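You operate a simulated robot arm through the tools that you are given. There is no shell and no other tool. Be economical: measure what you need, move in short steps, check, and stop when the job is done.

The job below is to be done with a simulated robot arm. You get a single attempt, and the scene is never put back.

TASK
Stack the teal cable block that says "1" from the finishing bench on top of the teal cable block marked "3".
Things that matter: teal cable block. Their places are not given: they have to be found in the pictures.

Only the result counts: the job must be done as asked and must still hold three seconds after the hand-in. Knocking over, shifting, dropping, spilling or breaking anything else fails it.

THE ROBOT
A 6-joint arm with a two-finger parallel gripper, fixed in place. Base frame: the origin is at the foot of the arm, x ahead of it, y to its left, z up; the work surface is at about z = 0.904. Units: m, degrees, N and s.
With the tool pointing down near the work surface it reaches from about 0.36 to 0.76 m from the base axis. Its first joint turns from -66.0 to 66.0 degrees. Payload 2.45 kg.
The TCP is the grasp point between the finger pads, 0.024 m short of the fingertips. In the tool frame z runs along the fingers and y along their closing line. The gripper opens to 0.068 m. The fingers are 0.017 m wide and 0.01 m thick; the gripper's body (0.04 by 0.07 m) begins 0.041 m behind the TCP.
Orientation is told as [roll, pitch, yaw] about the base's x, y, z axes, in that order, counted from this pose: with the fingers straight down and closing along the base's y, the tool's x points along the base's -x, its y along +y and its z along -z.

THE INTERFACE
- The arm moves only by the tool servo_tool. Its argument "moves" is a list of rows, each an object of numbers (a shift or turn left out is 0, a gripper value left out holds the last): "x", "y", "z": the shift along the tool's x, y, z in m; "rx", "ry", "rz": the turn, a rotation vector about the tool's x, y, z in degrees; "claw": the opening in per cent of the stroke, from 0 (shut) to 100 (fully open). In form: [{"x": .., "y": .., "z": .., "rx": .., "ry": .., "rz": .., "claw": ..}, ...]. A call has 1 to 20 rows; each row shifts and turns the commanded pose from where the row before left it, along the tool's axes as they then stand. Rows are played at 5 a second. More than 0.05 m and 8.6 degrees between two rows, or a gripper value outside its range, and nothing of the call is played. A pose out of reach is approached as far as the arm can. The call stops where the force on the tool passes 40 N (or 10 N more than at its start, if that is more) or the arm is blocked; 0.2 s more then pass. Each finger travels about 0.108 m/s and halts on what it meets, pressing with about 38 N; the grip force reading is that of the motor and also rises with nothing between the fingers. The clock runs only during rows and for 0.2 s after the last one: add rows that do not move to give the fingers time. The reply holds the time, the measured pose of the TCP, the force on the tool along the base axes, the opening and the grip force, in the units named above and with some noise, and new pictures: "pictures" is both (left out), scene, wrist or none.
- Cameras (640 x 400 px; columns grow to the right, rows downward): "scene" is fixed at [0.1778, 0.4522, 1.4399]; the picture's right is [-0.40, -0.92, 0.00], its down [-0.73, 0.31, -0.61] and it looks along [0.56, -0.24, -0.79] (base axes); focal length 341 px, centre (320, 200). "wrist" rides on the gripper at [0.084, 0.011, -0.075] in the tool frame; the picture's right is [-0.13, 0.99, 0.00], its down [-0.60, -0.08, -0.79] and it looks along [-0.79, -0.10, 0.61] (tool axes); focal length 251 px, centre (320, 200).
- measure_at(camera, pixels): for up to 12 pixels [column, row] of the newest picture of that camera ("zoom" is the newest enlarged one), the place [x, y, z] in the base frame of the surface seen there, good to about 0.003 m. The clock stands still meanwhile.
- enlarge(camera, box): a new picture of the part [left, top, right, bottom] of that camera's present view, enlarged. The clock stands still meanwhile.
- hand_in(): hands the job in; it is judged then, once.

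Work in short steps. Measure before you move; look again where a grasp or a placing could have gone wrong, and mend it. You have 60 turns and 170 pictures in all, those below and enlarged ones among them. Open the gripper and draw the arm clear of the work before you hand the job in, unless the task says otherwise; then end with one line.

The tools are called after "Emit:" as a command line: name --argument value ..., lists and objects as JSON in quotes. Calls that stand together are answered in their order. servo_tool: Moves the arm, as the interface text tells. Its arguments: {"type":"object","properties":{"moves":{"type":"array","items":{"type":"object","properties":{"x":{"type":"number"},"y":{"type":"number"},"z":{"type":"number"},"rx":{"type":"number"},"ry":{"type":"number"},"rz":{"type":"number"},"claw":{"type":"number"}}}},"pictures":{"type":"string","enum":["both","scene","wrist","none"]}},"required":["moves"]} The other tools are called the same way: measure_at (camera, pixels) gives the place of the surface under pixels of a picture; enlarge (camera, box) takes an enlarged picture of a part of a camera's view; hand_in () hands the job in.

At the start:

```text
clock: 0.0
eef_pos: [0.3343, 0.3092, 1.1703]
ee_rot: [0.1, -0.2, 0.0]
ft_force: [0.5, -0.5, -0.4]
finger_gap: 0.0682
gripper_force: 0.0
```

scene: 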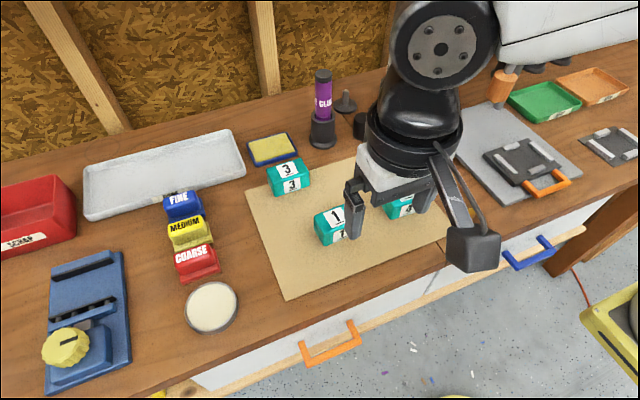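
wrist: 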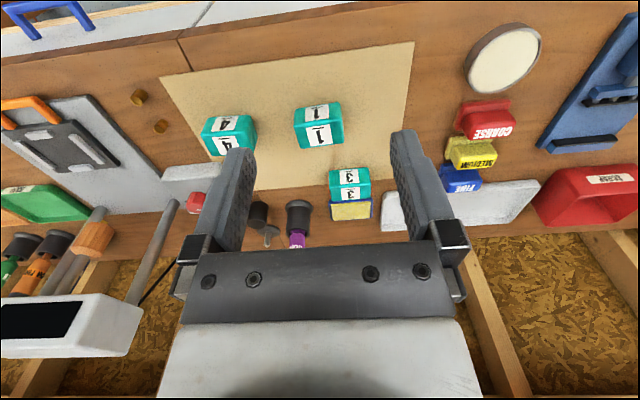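

The scene shows block "3" near (288,177), block "1" near (330,226), and block "4" partly hidden by the gripper. I'll enlarge both views before measuring.

Emit:
enlarge --camera "scene" --box '[240, 130, 440, 255]'

Emit:
enlarge --camera "wrist" --box '[190, 80, 400, 230]'

```text
3.20 times, centred on (340, 192) of scene
```

zoom: 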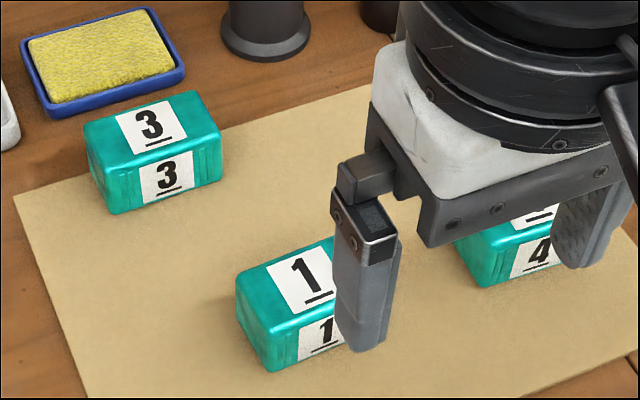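

```text
2.67 times, centred on (295, 155) of wrist
```

zoom: 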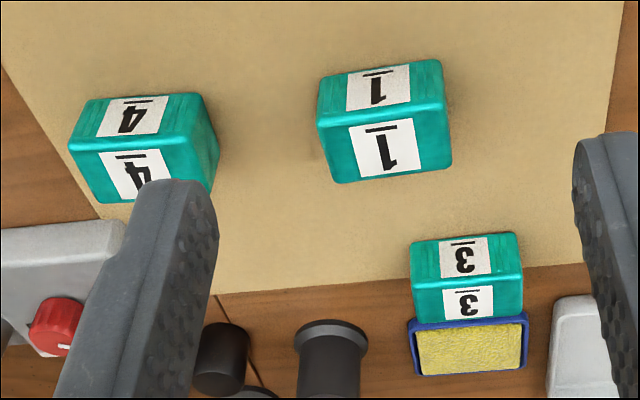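

The zoom shows both tops clearly, so I'll measure the top corners of "1" and "3" and points on the board.

Emit:
measure_at --camera "zoom" --pixels '[[323, 131], [443, 114], [448, 162], [338, 179], [386, 147], [415, 288], [518, 278], [520, 310], [419, 321], [468, 300], [300, 60], [520, 120]]'

Emit:
measure_at --camera "scene" --pixels '[[267, 170], [302, 159], [308, 172], [273, 183], [289, 170], [292, 187], [316, 216], [326, 234], [338, 213], [330, 204], [270, 215], [272, 148]]'

```text
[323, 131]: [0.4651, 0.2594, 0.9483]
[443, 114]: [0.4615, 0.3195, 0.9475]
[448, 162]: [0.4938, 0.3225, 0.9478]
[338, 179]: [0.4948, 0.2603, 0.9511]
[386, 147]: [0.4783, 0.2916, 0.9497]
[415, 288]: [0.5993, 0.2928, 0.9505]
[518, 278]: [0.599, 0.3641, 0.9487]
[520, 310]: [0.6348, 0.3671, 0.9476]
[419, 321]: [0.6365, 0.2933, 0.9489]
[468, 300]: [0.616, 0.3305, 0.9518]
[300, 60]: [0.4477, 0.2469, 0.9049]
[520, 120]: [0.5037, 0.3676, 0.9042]
```

```text
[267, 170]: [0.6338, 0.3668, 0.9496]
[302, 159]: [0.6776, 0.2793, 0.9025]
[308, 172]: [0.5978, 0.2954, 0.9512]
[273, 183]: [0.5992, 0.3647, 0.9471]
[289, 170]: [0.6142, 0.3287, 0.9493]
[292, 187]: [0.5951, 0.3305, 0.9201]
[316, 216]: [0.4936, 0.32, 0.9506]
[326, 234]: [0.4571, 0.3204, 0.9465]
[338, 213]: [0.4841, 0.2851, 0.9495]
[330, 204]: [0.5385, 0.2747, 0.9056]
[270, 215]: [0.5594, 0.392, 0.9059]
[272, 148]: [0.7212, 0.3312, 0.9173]
```

Block "1" is centred near (0.479, 0.290), about 40 mm in x by 66 mm in y, with its top at 0.949. Block "3" is centred near (0.617, 0.330). I'll move above "1" and turn the tool −90° about its z so the fingers close along base x.

Emit:
servo_tool --moves '[{"x": -0.048, "claw": 100}, {"x": -0.048, "y": -0.01}, {"x": -0.048, "y": -0.009}, {"z": 0.03}, {"z": 0.03}, {"rz": -8.5}, {"rz": -8.5}, {"rz": -8.5}, {"rz": -8.5}, {"rz": -8.5}, {"rz": -8.5}, {"rz": -8.5}, {"rz": -8.5}, {"rz": -8.5}, {"rz": -8.5}, {"rz": -5}, {}, {}]'

```text
clock: 3.8
eef_pos: [0.4771, 0.2902, 1.11]
ee_rot: [-0.1, -0.2, 90.0]
ft_force: [-0.8, -0.7, 0.3]
finger_gap: 0.0681
gripper_force: 0.2
```

scene: 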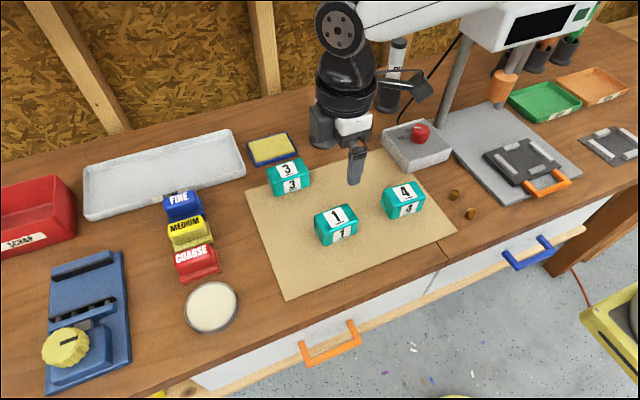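
wrist: 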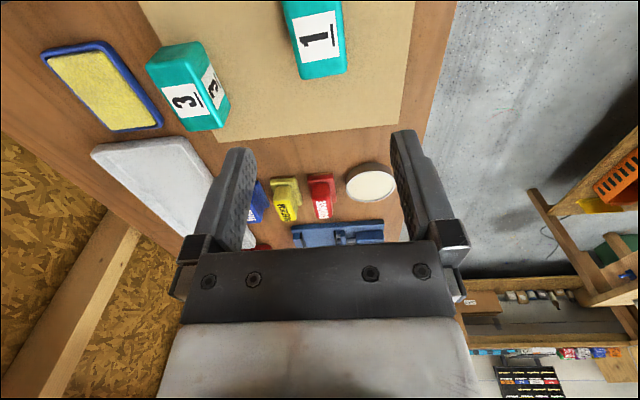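

Block "1" is now fully visible in the scene view near (336,224). I'll enlarge it to get its yaw and those of its neighbours.

Emit:
enlarge --camera "scene" --box '[256, 150, 384, 250]'

```text
4.00 times, centred on (320, 200) of scene
```

zoom: 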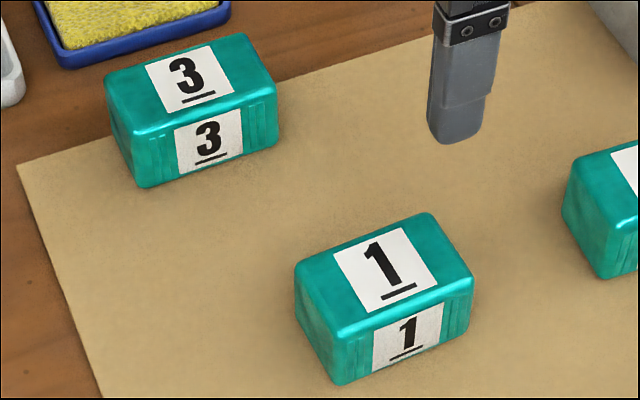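

I'll measure the label corners and top edges on both blocks to get their yaw and centres.

Emit:
measure_at --camera "zoom" --pixels '[[335, 255], [405, 229], [436, 282], [366, 309], [303, 268], [428, 219], [464, 272], [341, 318], [360, 365], [462, 325]]'

Emit:
measure_at --camera "zoom" --pixels '[[147, 66], [209, 47], [234, 92], [174, 111], [110, 80], [242, 39], [270, 83], [137, 125], [150, 178], [268, 138]]'

```text
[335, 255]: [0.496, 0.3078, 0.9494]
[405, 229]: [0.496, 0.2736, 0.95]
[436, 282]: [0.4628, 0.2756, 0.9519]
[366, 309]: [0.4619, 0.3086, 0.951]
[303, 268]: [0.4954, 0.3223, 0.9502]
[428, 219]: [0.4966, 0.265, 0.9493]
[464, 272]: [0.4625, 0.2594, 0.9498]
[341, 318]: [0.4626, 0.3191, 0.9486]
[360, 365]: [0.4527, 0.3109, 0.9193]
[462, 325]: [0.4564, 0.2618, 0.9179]
```

```text
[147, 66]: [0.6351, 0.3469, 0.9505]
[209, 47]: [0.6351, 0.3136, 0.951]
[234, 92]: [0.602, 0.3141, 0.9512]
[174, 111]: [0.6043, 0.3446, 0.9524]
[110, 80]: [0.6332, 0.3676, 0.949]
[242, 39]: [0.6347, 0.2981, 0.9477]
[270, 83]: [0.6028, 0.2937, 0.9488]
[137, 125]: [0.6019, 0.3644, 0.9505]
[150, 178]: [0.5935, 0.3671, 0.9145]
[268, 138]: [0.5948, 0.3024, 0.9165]
```

Both blocks are nearly axis-aligned, with "1" centred at (0.479, 0.291). I'll descend to 0.98 first, tips just above the block's top, and check the alignment.

Emit:
servo_tool --moves '[{"x": -0.001, "y": -0.002, "z": 0.04}, {"z": 0.04}, {"z": 0.03}, {"z": 0.02}, {}, {}]'

Emit:
enlarge --camera "scene" --box '[256, 150, 384, 250]'

```text
clock: 5.2
eef_pos: [0.4784, 0.2907, 0.9792]
ee_rot: [-0.1, -0.1, 90.0]
ft_force: [-0.1, -0.2, 0.0]
finger_gap: 0.0681
gripper_force: 0.0
```

scene: 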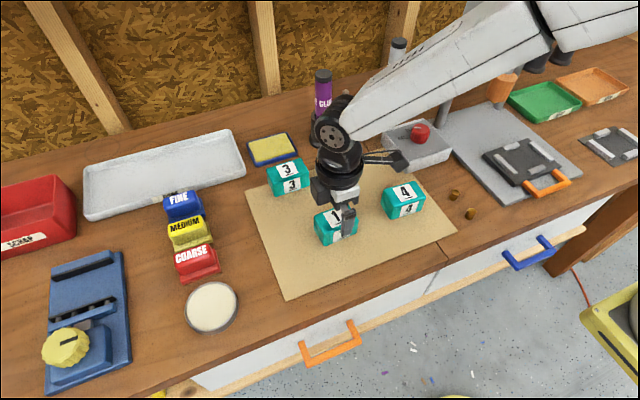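
wrist: 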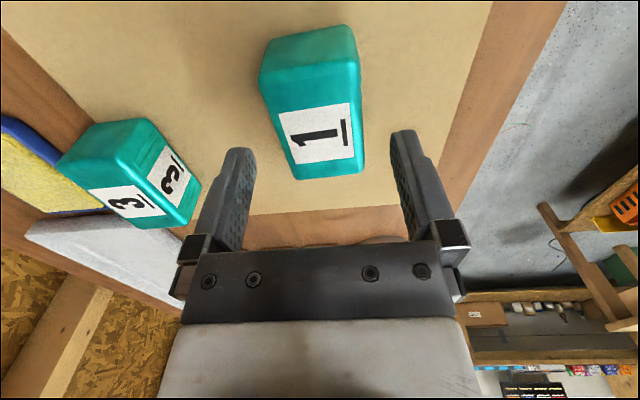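

```text
4.00 times, centred on (320, 200) of scene
```

zoom: 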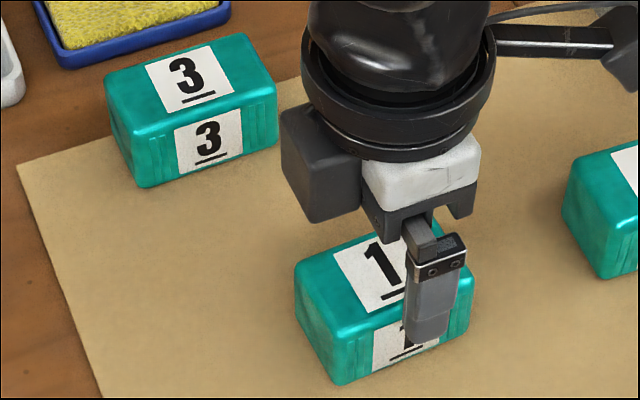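

The block lies between the open fingers, with left and right edges near columns 270 and 360 and tips near 245 and 400. I'll descend to 0.935 and close.

Emit:
servo_tool --moves '[{"z": 0.015}, {"z": 0.015}, {"z": 0.014}, {}, {"claw": 50}, {"claw": 30}, {"claw": 30}, {"claw": 30}, {}]'

```text
clock: 7.2
eef_pos: [0.4791, 0.2921, 0.9349]
ee_rot: [-0.1, -0.1, 90.0]
ft_force: [0.3, 0.8, 1.2]
finger_gap: 0.0456
gripper_force: 38.1
```

scene: 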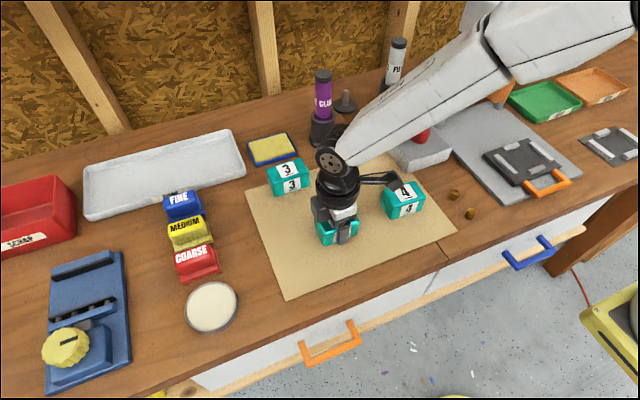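
wrist: 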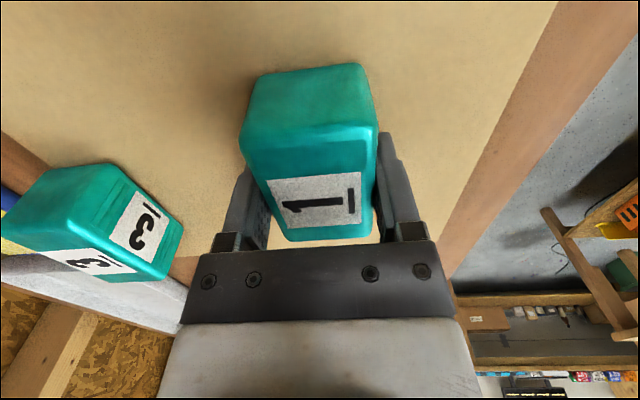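

The gap stopped at 45.6 mm with 38 N, so the block is held. I'll tighten the command and lift 9 cm straight up.

Emit:
servo_tool --moves '[{"z": -0.01, "claw": 20}, {"z": -0.025}, {"z": -0.03}, {"z": -0.03}, {}, {}]'

Emit:
enlarge --camera "wrist" --box '[120, 40, 480, 265]'

Emit:
enlarge --camera "scene" --box '[256, 150, 384, 250]'

```text
clock: 8.6
eef_pos: [0.4785, 0.2915, 1.0312]
ee_rot: [-0.1, 0.0, 90.0]
ft_force: [0.0, -0.7, -0.6]
finger_gap: 0.0457
gripper_force: 38.4
```

scene: 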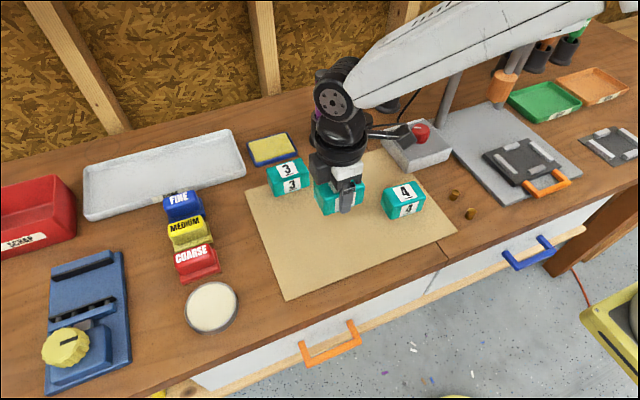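
wrist: 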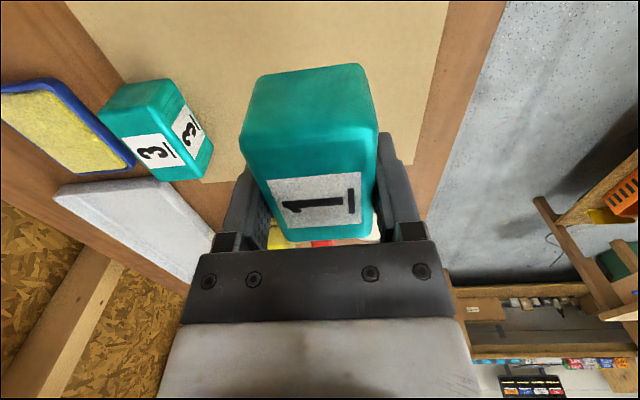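

```text
1.78 times, centred on (300, 152) of wrist
```

zoom: 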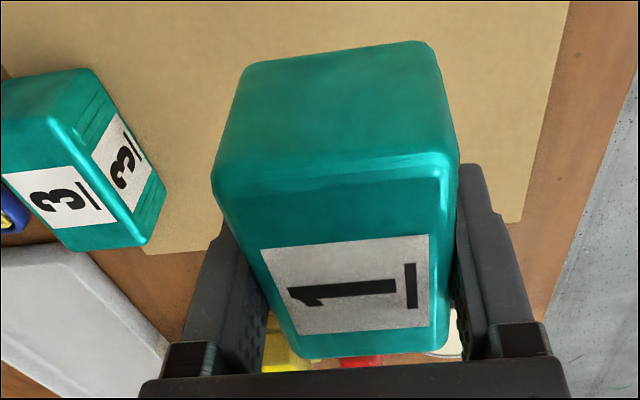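

```text
4.00 times, centred on (320, 200) of scene
```

zoom: 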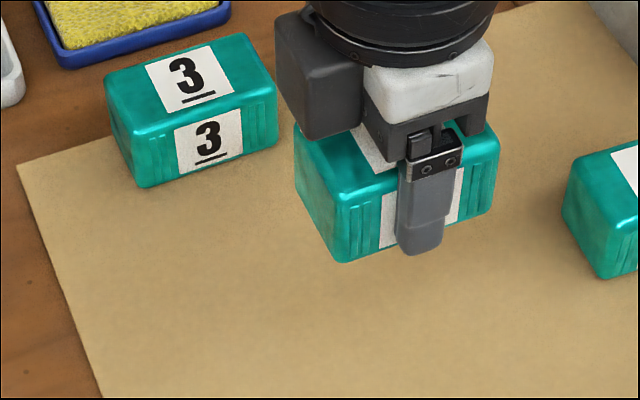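

The block hangs level in the grip. I'll measure its two end faces in y, and those of "3", to work out the offsets.

Emit:
measure_at --camera "zoom" --pixels '[[315, 190], [330, 220], [312, 170], [120, 130], [130, 155], [115, 110], [365, 215], [480, 190], [155, 160], [260, 120]]'

Emit:
measure_at --camera "wrist" --pixels '[[290, 105], [308, 105], [345, 105], [140, 98], [150, 95], [125, 110], [180, 105]]'

```text
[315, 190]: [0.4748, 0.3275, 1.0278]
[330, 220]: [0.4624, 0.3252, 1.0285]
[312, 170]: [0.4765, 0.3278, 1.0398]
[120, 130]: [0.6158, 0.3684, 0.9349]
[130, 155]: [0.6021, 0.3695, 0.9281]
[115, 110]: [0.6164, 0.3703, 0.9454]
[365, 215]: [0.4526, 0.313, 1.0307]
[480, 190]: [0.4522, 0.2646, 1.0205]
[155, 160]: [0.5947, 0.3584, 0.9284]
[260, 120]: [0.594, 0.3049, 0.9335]
```

```text
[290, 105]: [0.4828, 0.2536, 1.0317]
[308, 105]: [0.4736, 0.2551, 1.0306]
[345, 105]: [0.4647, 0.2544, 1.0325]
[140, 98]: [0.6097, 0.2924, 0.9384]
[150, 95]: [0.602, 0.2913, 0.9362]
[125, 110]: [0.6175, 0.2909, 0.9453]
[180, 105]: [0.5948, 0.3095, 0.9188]
```

The held block is centred with the TCP (y 0.2545 to 0.3275), and "3" sits +0.141 in x and +0.039 in y from it. Before moving, I'll check how far away the tall glue stick is.

Emit:
measure_at --camera "scene" --pixels '[[322, 80], [322, 100], [320, 130], [345, 98]]'

Emit:
servo_tool --moves '[{"y": -0.03}, {"y": -0.03, "x": -0.01}, {}]'

```text
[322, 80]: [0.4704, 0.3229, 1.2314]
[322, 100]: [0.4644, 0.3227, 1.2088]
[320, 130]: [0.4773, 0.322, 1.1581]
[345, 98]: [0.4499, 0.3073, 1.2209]
```

```text
clock: 9.4
eef_pos: [0.5388, 0.302, 1.0295]
ee_rot: [0.0, -0.2, 90.0]
ft_force: [-0.3, 0.6, -0.9]
finger_gap: 0.0457
gripper_force: 38.3
```

scene: 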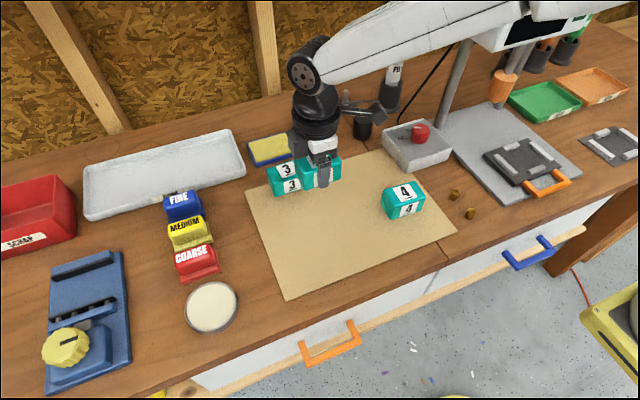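
wrist: 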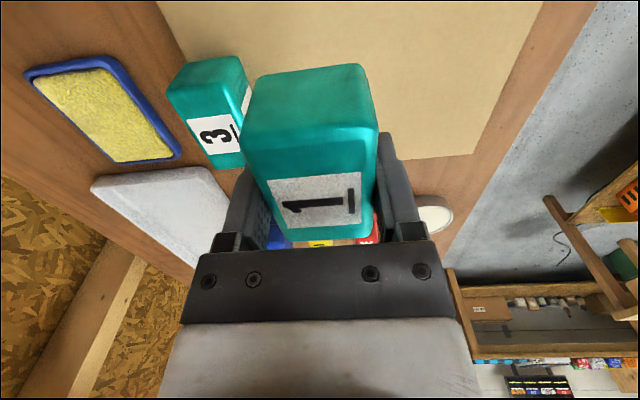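

Those pixels landed on the arm. Working from the first picture, the glue stick stands near (0.71, 0.225), so it's about 8 cm clear of everything at the target. I'll continue to above "3" at (0.6195, 0.3305).

Emit:
servo_tool --moves '[{"y": -0.03, "x": -0.01}, {"y": -0.03, "x": -0.01}, {"y": -0.0207, "x": -0.0085}, {}, {}]'

Emit:
enlarge --camera "scene" --box '[236, 100, 364, 200]'

```text
clock: 10.6
eef_pos: [0.6193, 0.3278, 1.0312]
ee_rot: [-0.1, 0.0, 90.0]
ft_force: [-0.3, -0.3, -0.9]
finger_gap: 0.0456
gripper_force: 37.4
```

scene: 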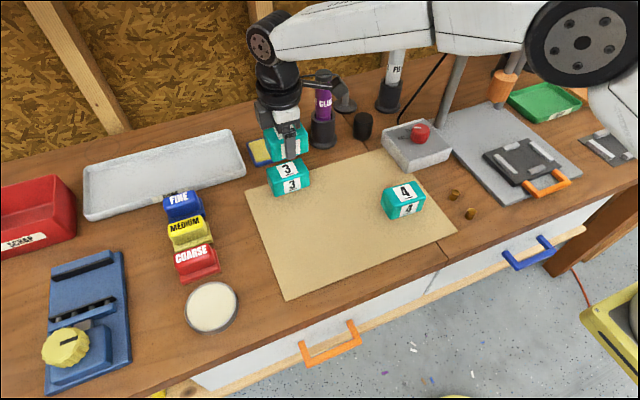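
wrist: 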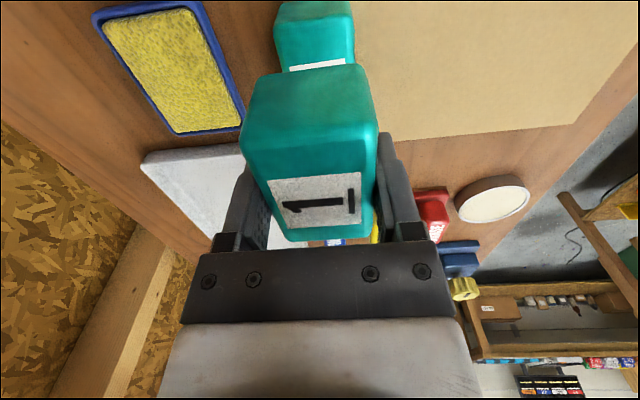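

```text
4.00 times, centred on (300, 150) of scene
```

zoom: 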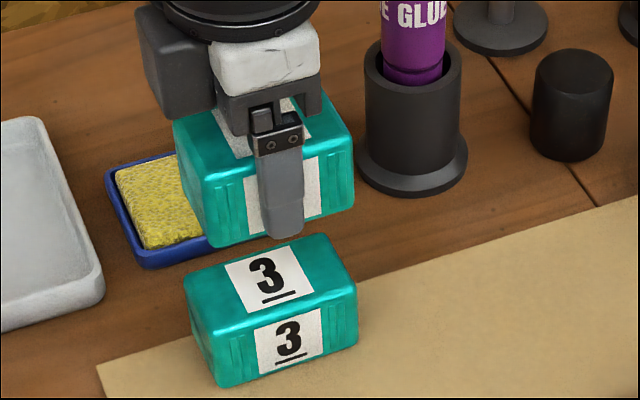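

Block "1" is above "3". Contact should come at a TCP z of about 0.980, so I'll lower to about 0.988 and compare the faces.

Emit:
servo_tool --moves '[{"z": 0.02}, {"z": 0.015}, {"z": 0.008}, {}, {}]'

Emit:
enlarge --camera "scene" --box '[236, 110, 364, 210]'

Emit:
measure_at --camera "zoom" --pixels '[[205, 230], [215, 240], [205, 300], [212, 325], [240, 245], [325, 215], [240, 310], [330, 285], [310, 200], [340, 275]]'

Emit:
measure_at --camera "wrist" --pixels '[[290, 105], [308, 105], [345, 105], [300, 50], [320, 45], [335, 50], [310, 30]]'

```text
clock: 11.8
eef_pos: [0.6202, 0.3291, 0.9881]
ee_rot: [-0.1, 0.0, 90.0]
ft_force: [0.5, -0.1, -0.9]
finger_gap: 0.0456
gripper_force: 38.4
```

scene: 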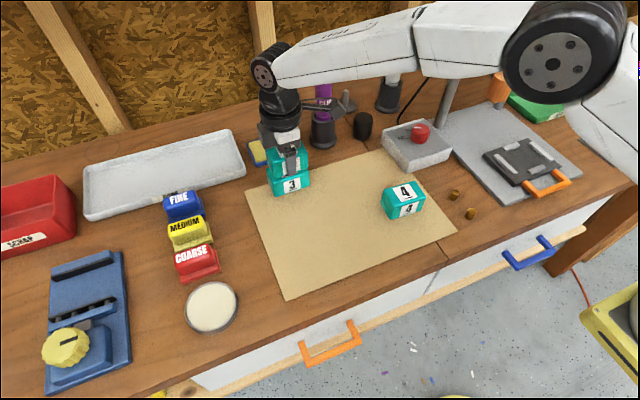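
wrist: 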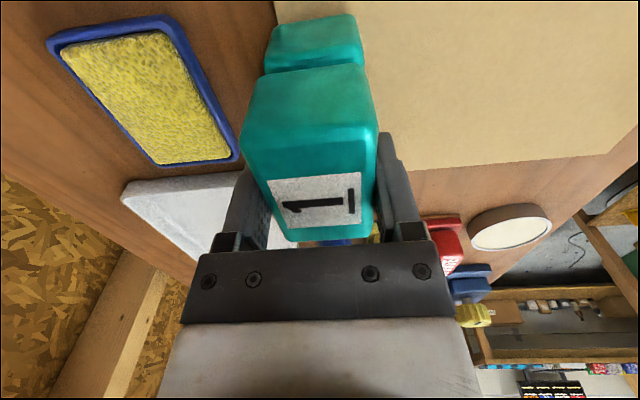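

```text
4.00 times, centred on (300, 160) of scene
```

zoom: 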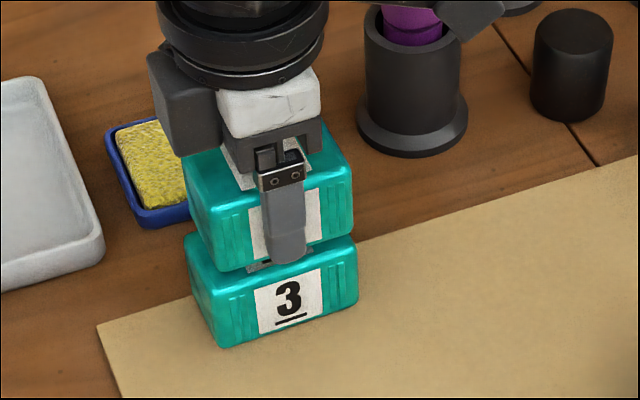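

```text
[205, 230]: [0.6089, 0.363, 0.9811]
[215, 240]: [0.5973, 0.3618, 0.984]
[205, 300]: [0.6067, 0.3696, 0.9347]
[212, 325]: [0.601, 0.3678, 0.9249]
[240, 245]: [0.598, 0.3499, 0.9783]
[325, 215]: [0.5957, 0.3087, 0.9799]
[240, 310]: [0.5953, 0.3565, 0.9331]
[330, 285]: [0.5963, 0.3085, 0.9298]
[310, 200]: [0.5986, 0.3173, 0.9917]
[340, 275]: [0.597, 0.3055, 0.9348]
```

```text
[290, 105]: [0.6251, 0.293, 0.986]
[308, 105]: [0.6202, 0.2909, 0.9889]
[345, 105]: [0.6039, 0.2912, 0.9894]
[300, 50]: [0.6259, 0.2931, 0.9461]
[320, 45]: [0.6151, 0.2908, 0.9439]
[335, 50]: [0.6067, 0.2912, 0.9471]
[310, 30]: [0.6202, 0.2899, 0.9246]
```

The faces line up within a few mm, and "1" needs about +2 mm in y. I'll correct that and lower in small steps while watching the force.

Emit:
servo_tool --moves '[{"x": -0.002}, {"z": 0.003}, {"z": 0.002}, {"z": 0.001}, {"z": 0.001}, {}, {}]' --pictures "scene"

Emit:
enlarge --camera "scene" --box '[256, 130, 320, 200]'

```text
clock: 13.4
eef_pos: [0.62, 0.3313, 0.9795]
ee_rot: [-0.1, 0.0, 90.1]
ft_force: [0.4, -0.7, -1.6]
finger_gap: 0.0454
gripper_force: 37.9
```

scene: 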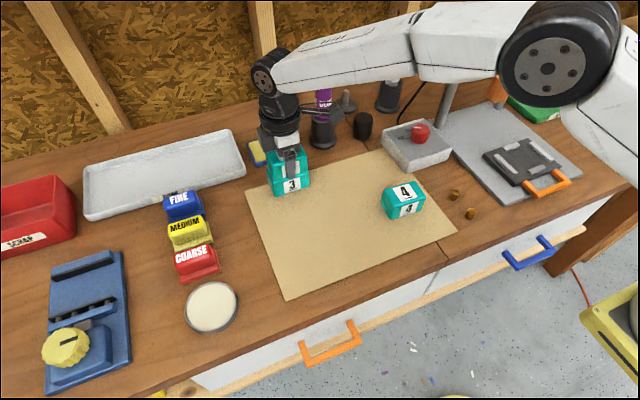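

```text
5.71 times, centred on (288, 165) of scene
```

zoom: 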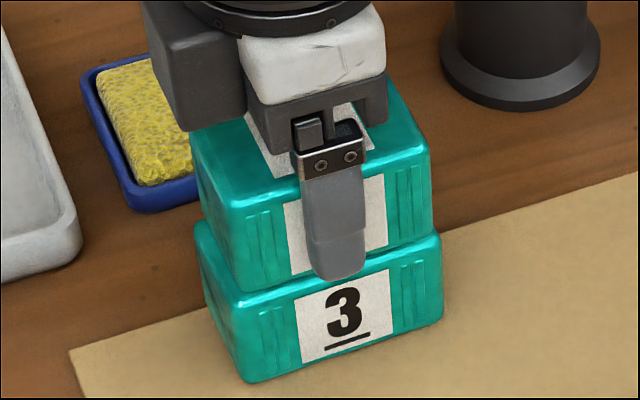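

The blocks are almost touching and the force is still near zero. I'll go down in 0.5 mm steps.

Emit:
servo_tool --moves '[{"z": 0.0005}, {"z": 0.0005}, {}]' --pictures "none"

```text
clock: 14.2
eef_pos: [0.62, 0.3324, 0.981]
ee_rot: [-0.1, -0.2, 90.0]
ft_force: [0.5, 0.2, 0.1]
finger_gap: 0.0453
gripper_force: 38.6
```

There's no contact yet, so I'll keep going in small steps.

Emit:
servo_tool --moves '[{"z": 0.0005}, {"z": 0.0005}, {}]' --pictures "none"

Emit:
servo_tool --moves '[{"z": 0.0005}, {}]' --pictures "none"

```text
clock: 15.0
eef_pos: [0.6206, 0.331, 0.9804]
ee_rot: [-0.2, -0.2, 90.1]
ft_force: [0.5, -0.3, 7.0]
finger_gap: 0.0457
gripper_force: 38.3
```

```text
clock: 15.6
eef_pos: [0.6206, 0.3324, 0.9808]
ee_rot: [-0.2, -0.3, 90.1]
ft_force: [3.6, 1.6, 11.2]
finger_gap: 0.0454
gripper_force: 37.7
```

Contact shows at 7 to 11 N upward. I'll back off by 0.3 mm and open the fingers slowly to 80%.

Emit:
servo_tool --moves '[{"z": -0.0004}, {"claw": 68}, {"claw": 75}, {"claw": 90}, {"claw": 95}, {}]'

Emit:
enlarge --camera "scene" --box '[256, 130, 320, 200]'

```text
clock: 17.0
eef_pos: [0.6212, 0.3318, 0.9791]
ee_rot: [-0.1, -0.1, 90.0]
ft_force: [-0.1, -0.9, 0.6]
finger_gap: 0.0644
gripper_force: 0.0
```

scene: 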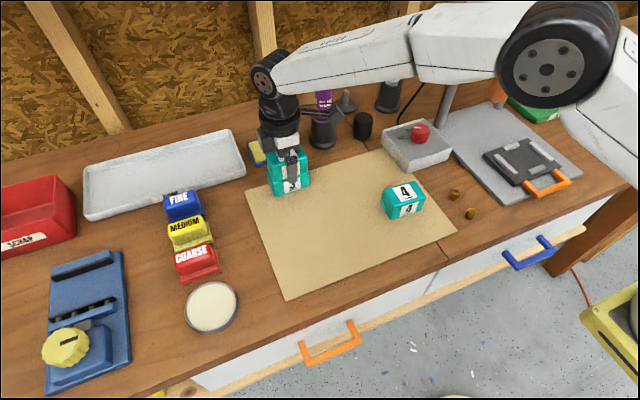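
wrist: 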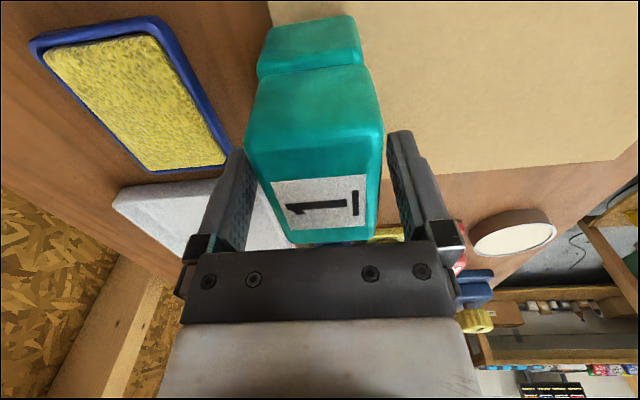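

```text
5.71 times, centred on (288, 165) of scene
```

zoom: 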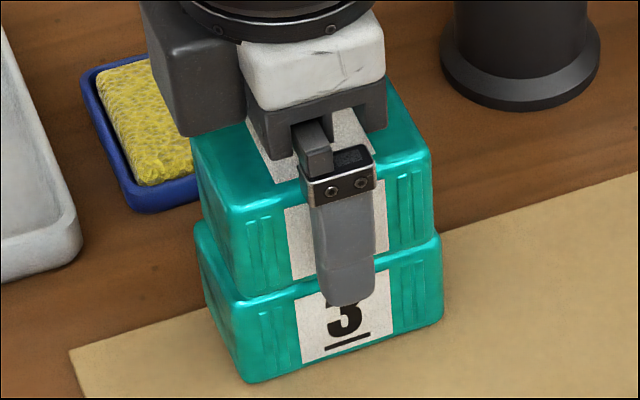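

The block is released and stable on "3", and both fingers are clear. I'll retract straight up, then back toward the base.

Emit:
servo_tool --moves '[{"z": -0.015, "claw": 100}, {"z": -0.025}, {"z": -0.03}, {"z": -0.04}, {"z": -0.04}, {"y": 0.04}, {"y": 0.04}, {"y": 0.04}, {"y": 0.04}, {}, {}]'

Emit:
enlarge --camera "scene" --box '[240, 110, 368, 210]'

```text
clock: 19.4
eef_pos: [0.4602, 0.3322, 1.129]
ee_rot: [-0.1, -0.1, 89.9]
ft_force: [-1.4, 0.3, 0.2]
finger_gap: 0.068
gripper_force: 0.1
```

scene: 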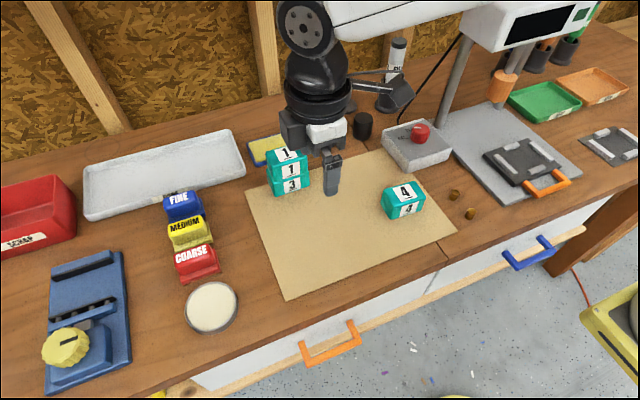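
wrist: 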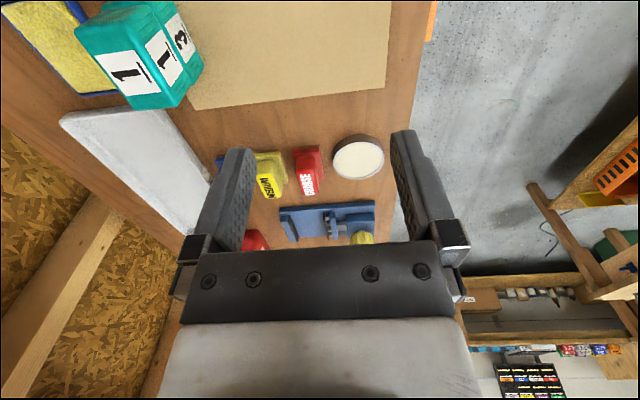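

```text
4.00 times, centred on (304, 160) of scene
```

zoom: 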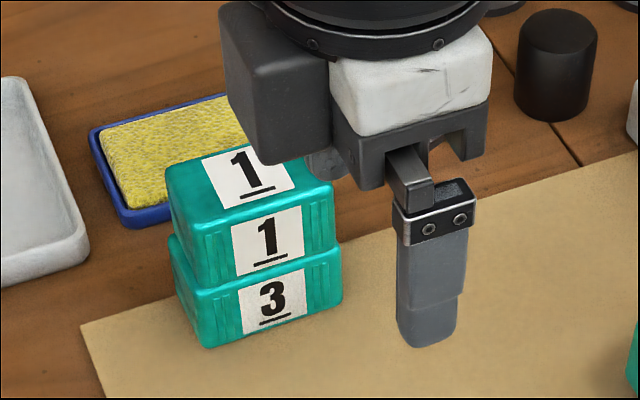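

Block "1" sits squarely on "3", the arm is clear and nothing else has moved. I'm handing in.

Emit:
hand_in

```text
The job is handed in.
```

The teal cable block "1" is stacked squarely on block "3". The gripper is open, the arm is drawn clear, and the job is handed in.
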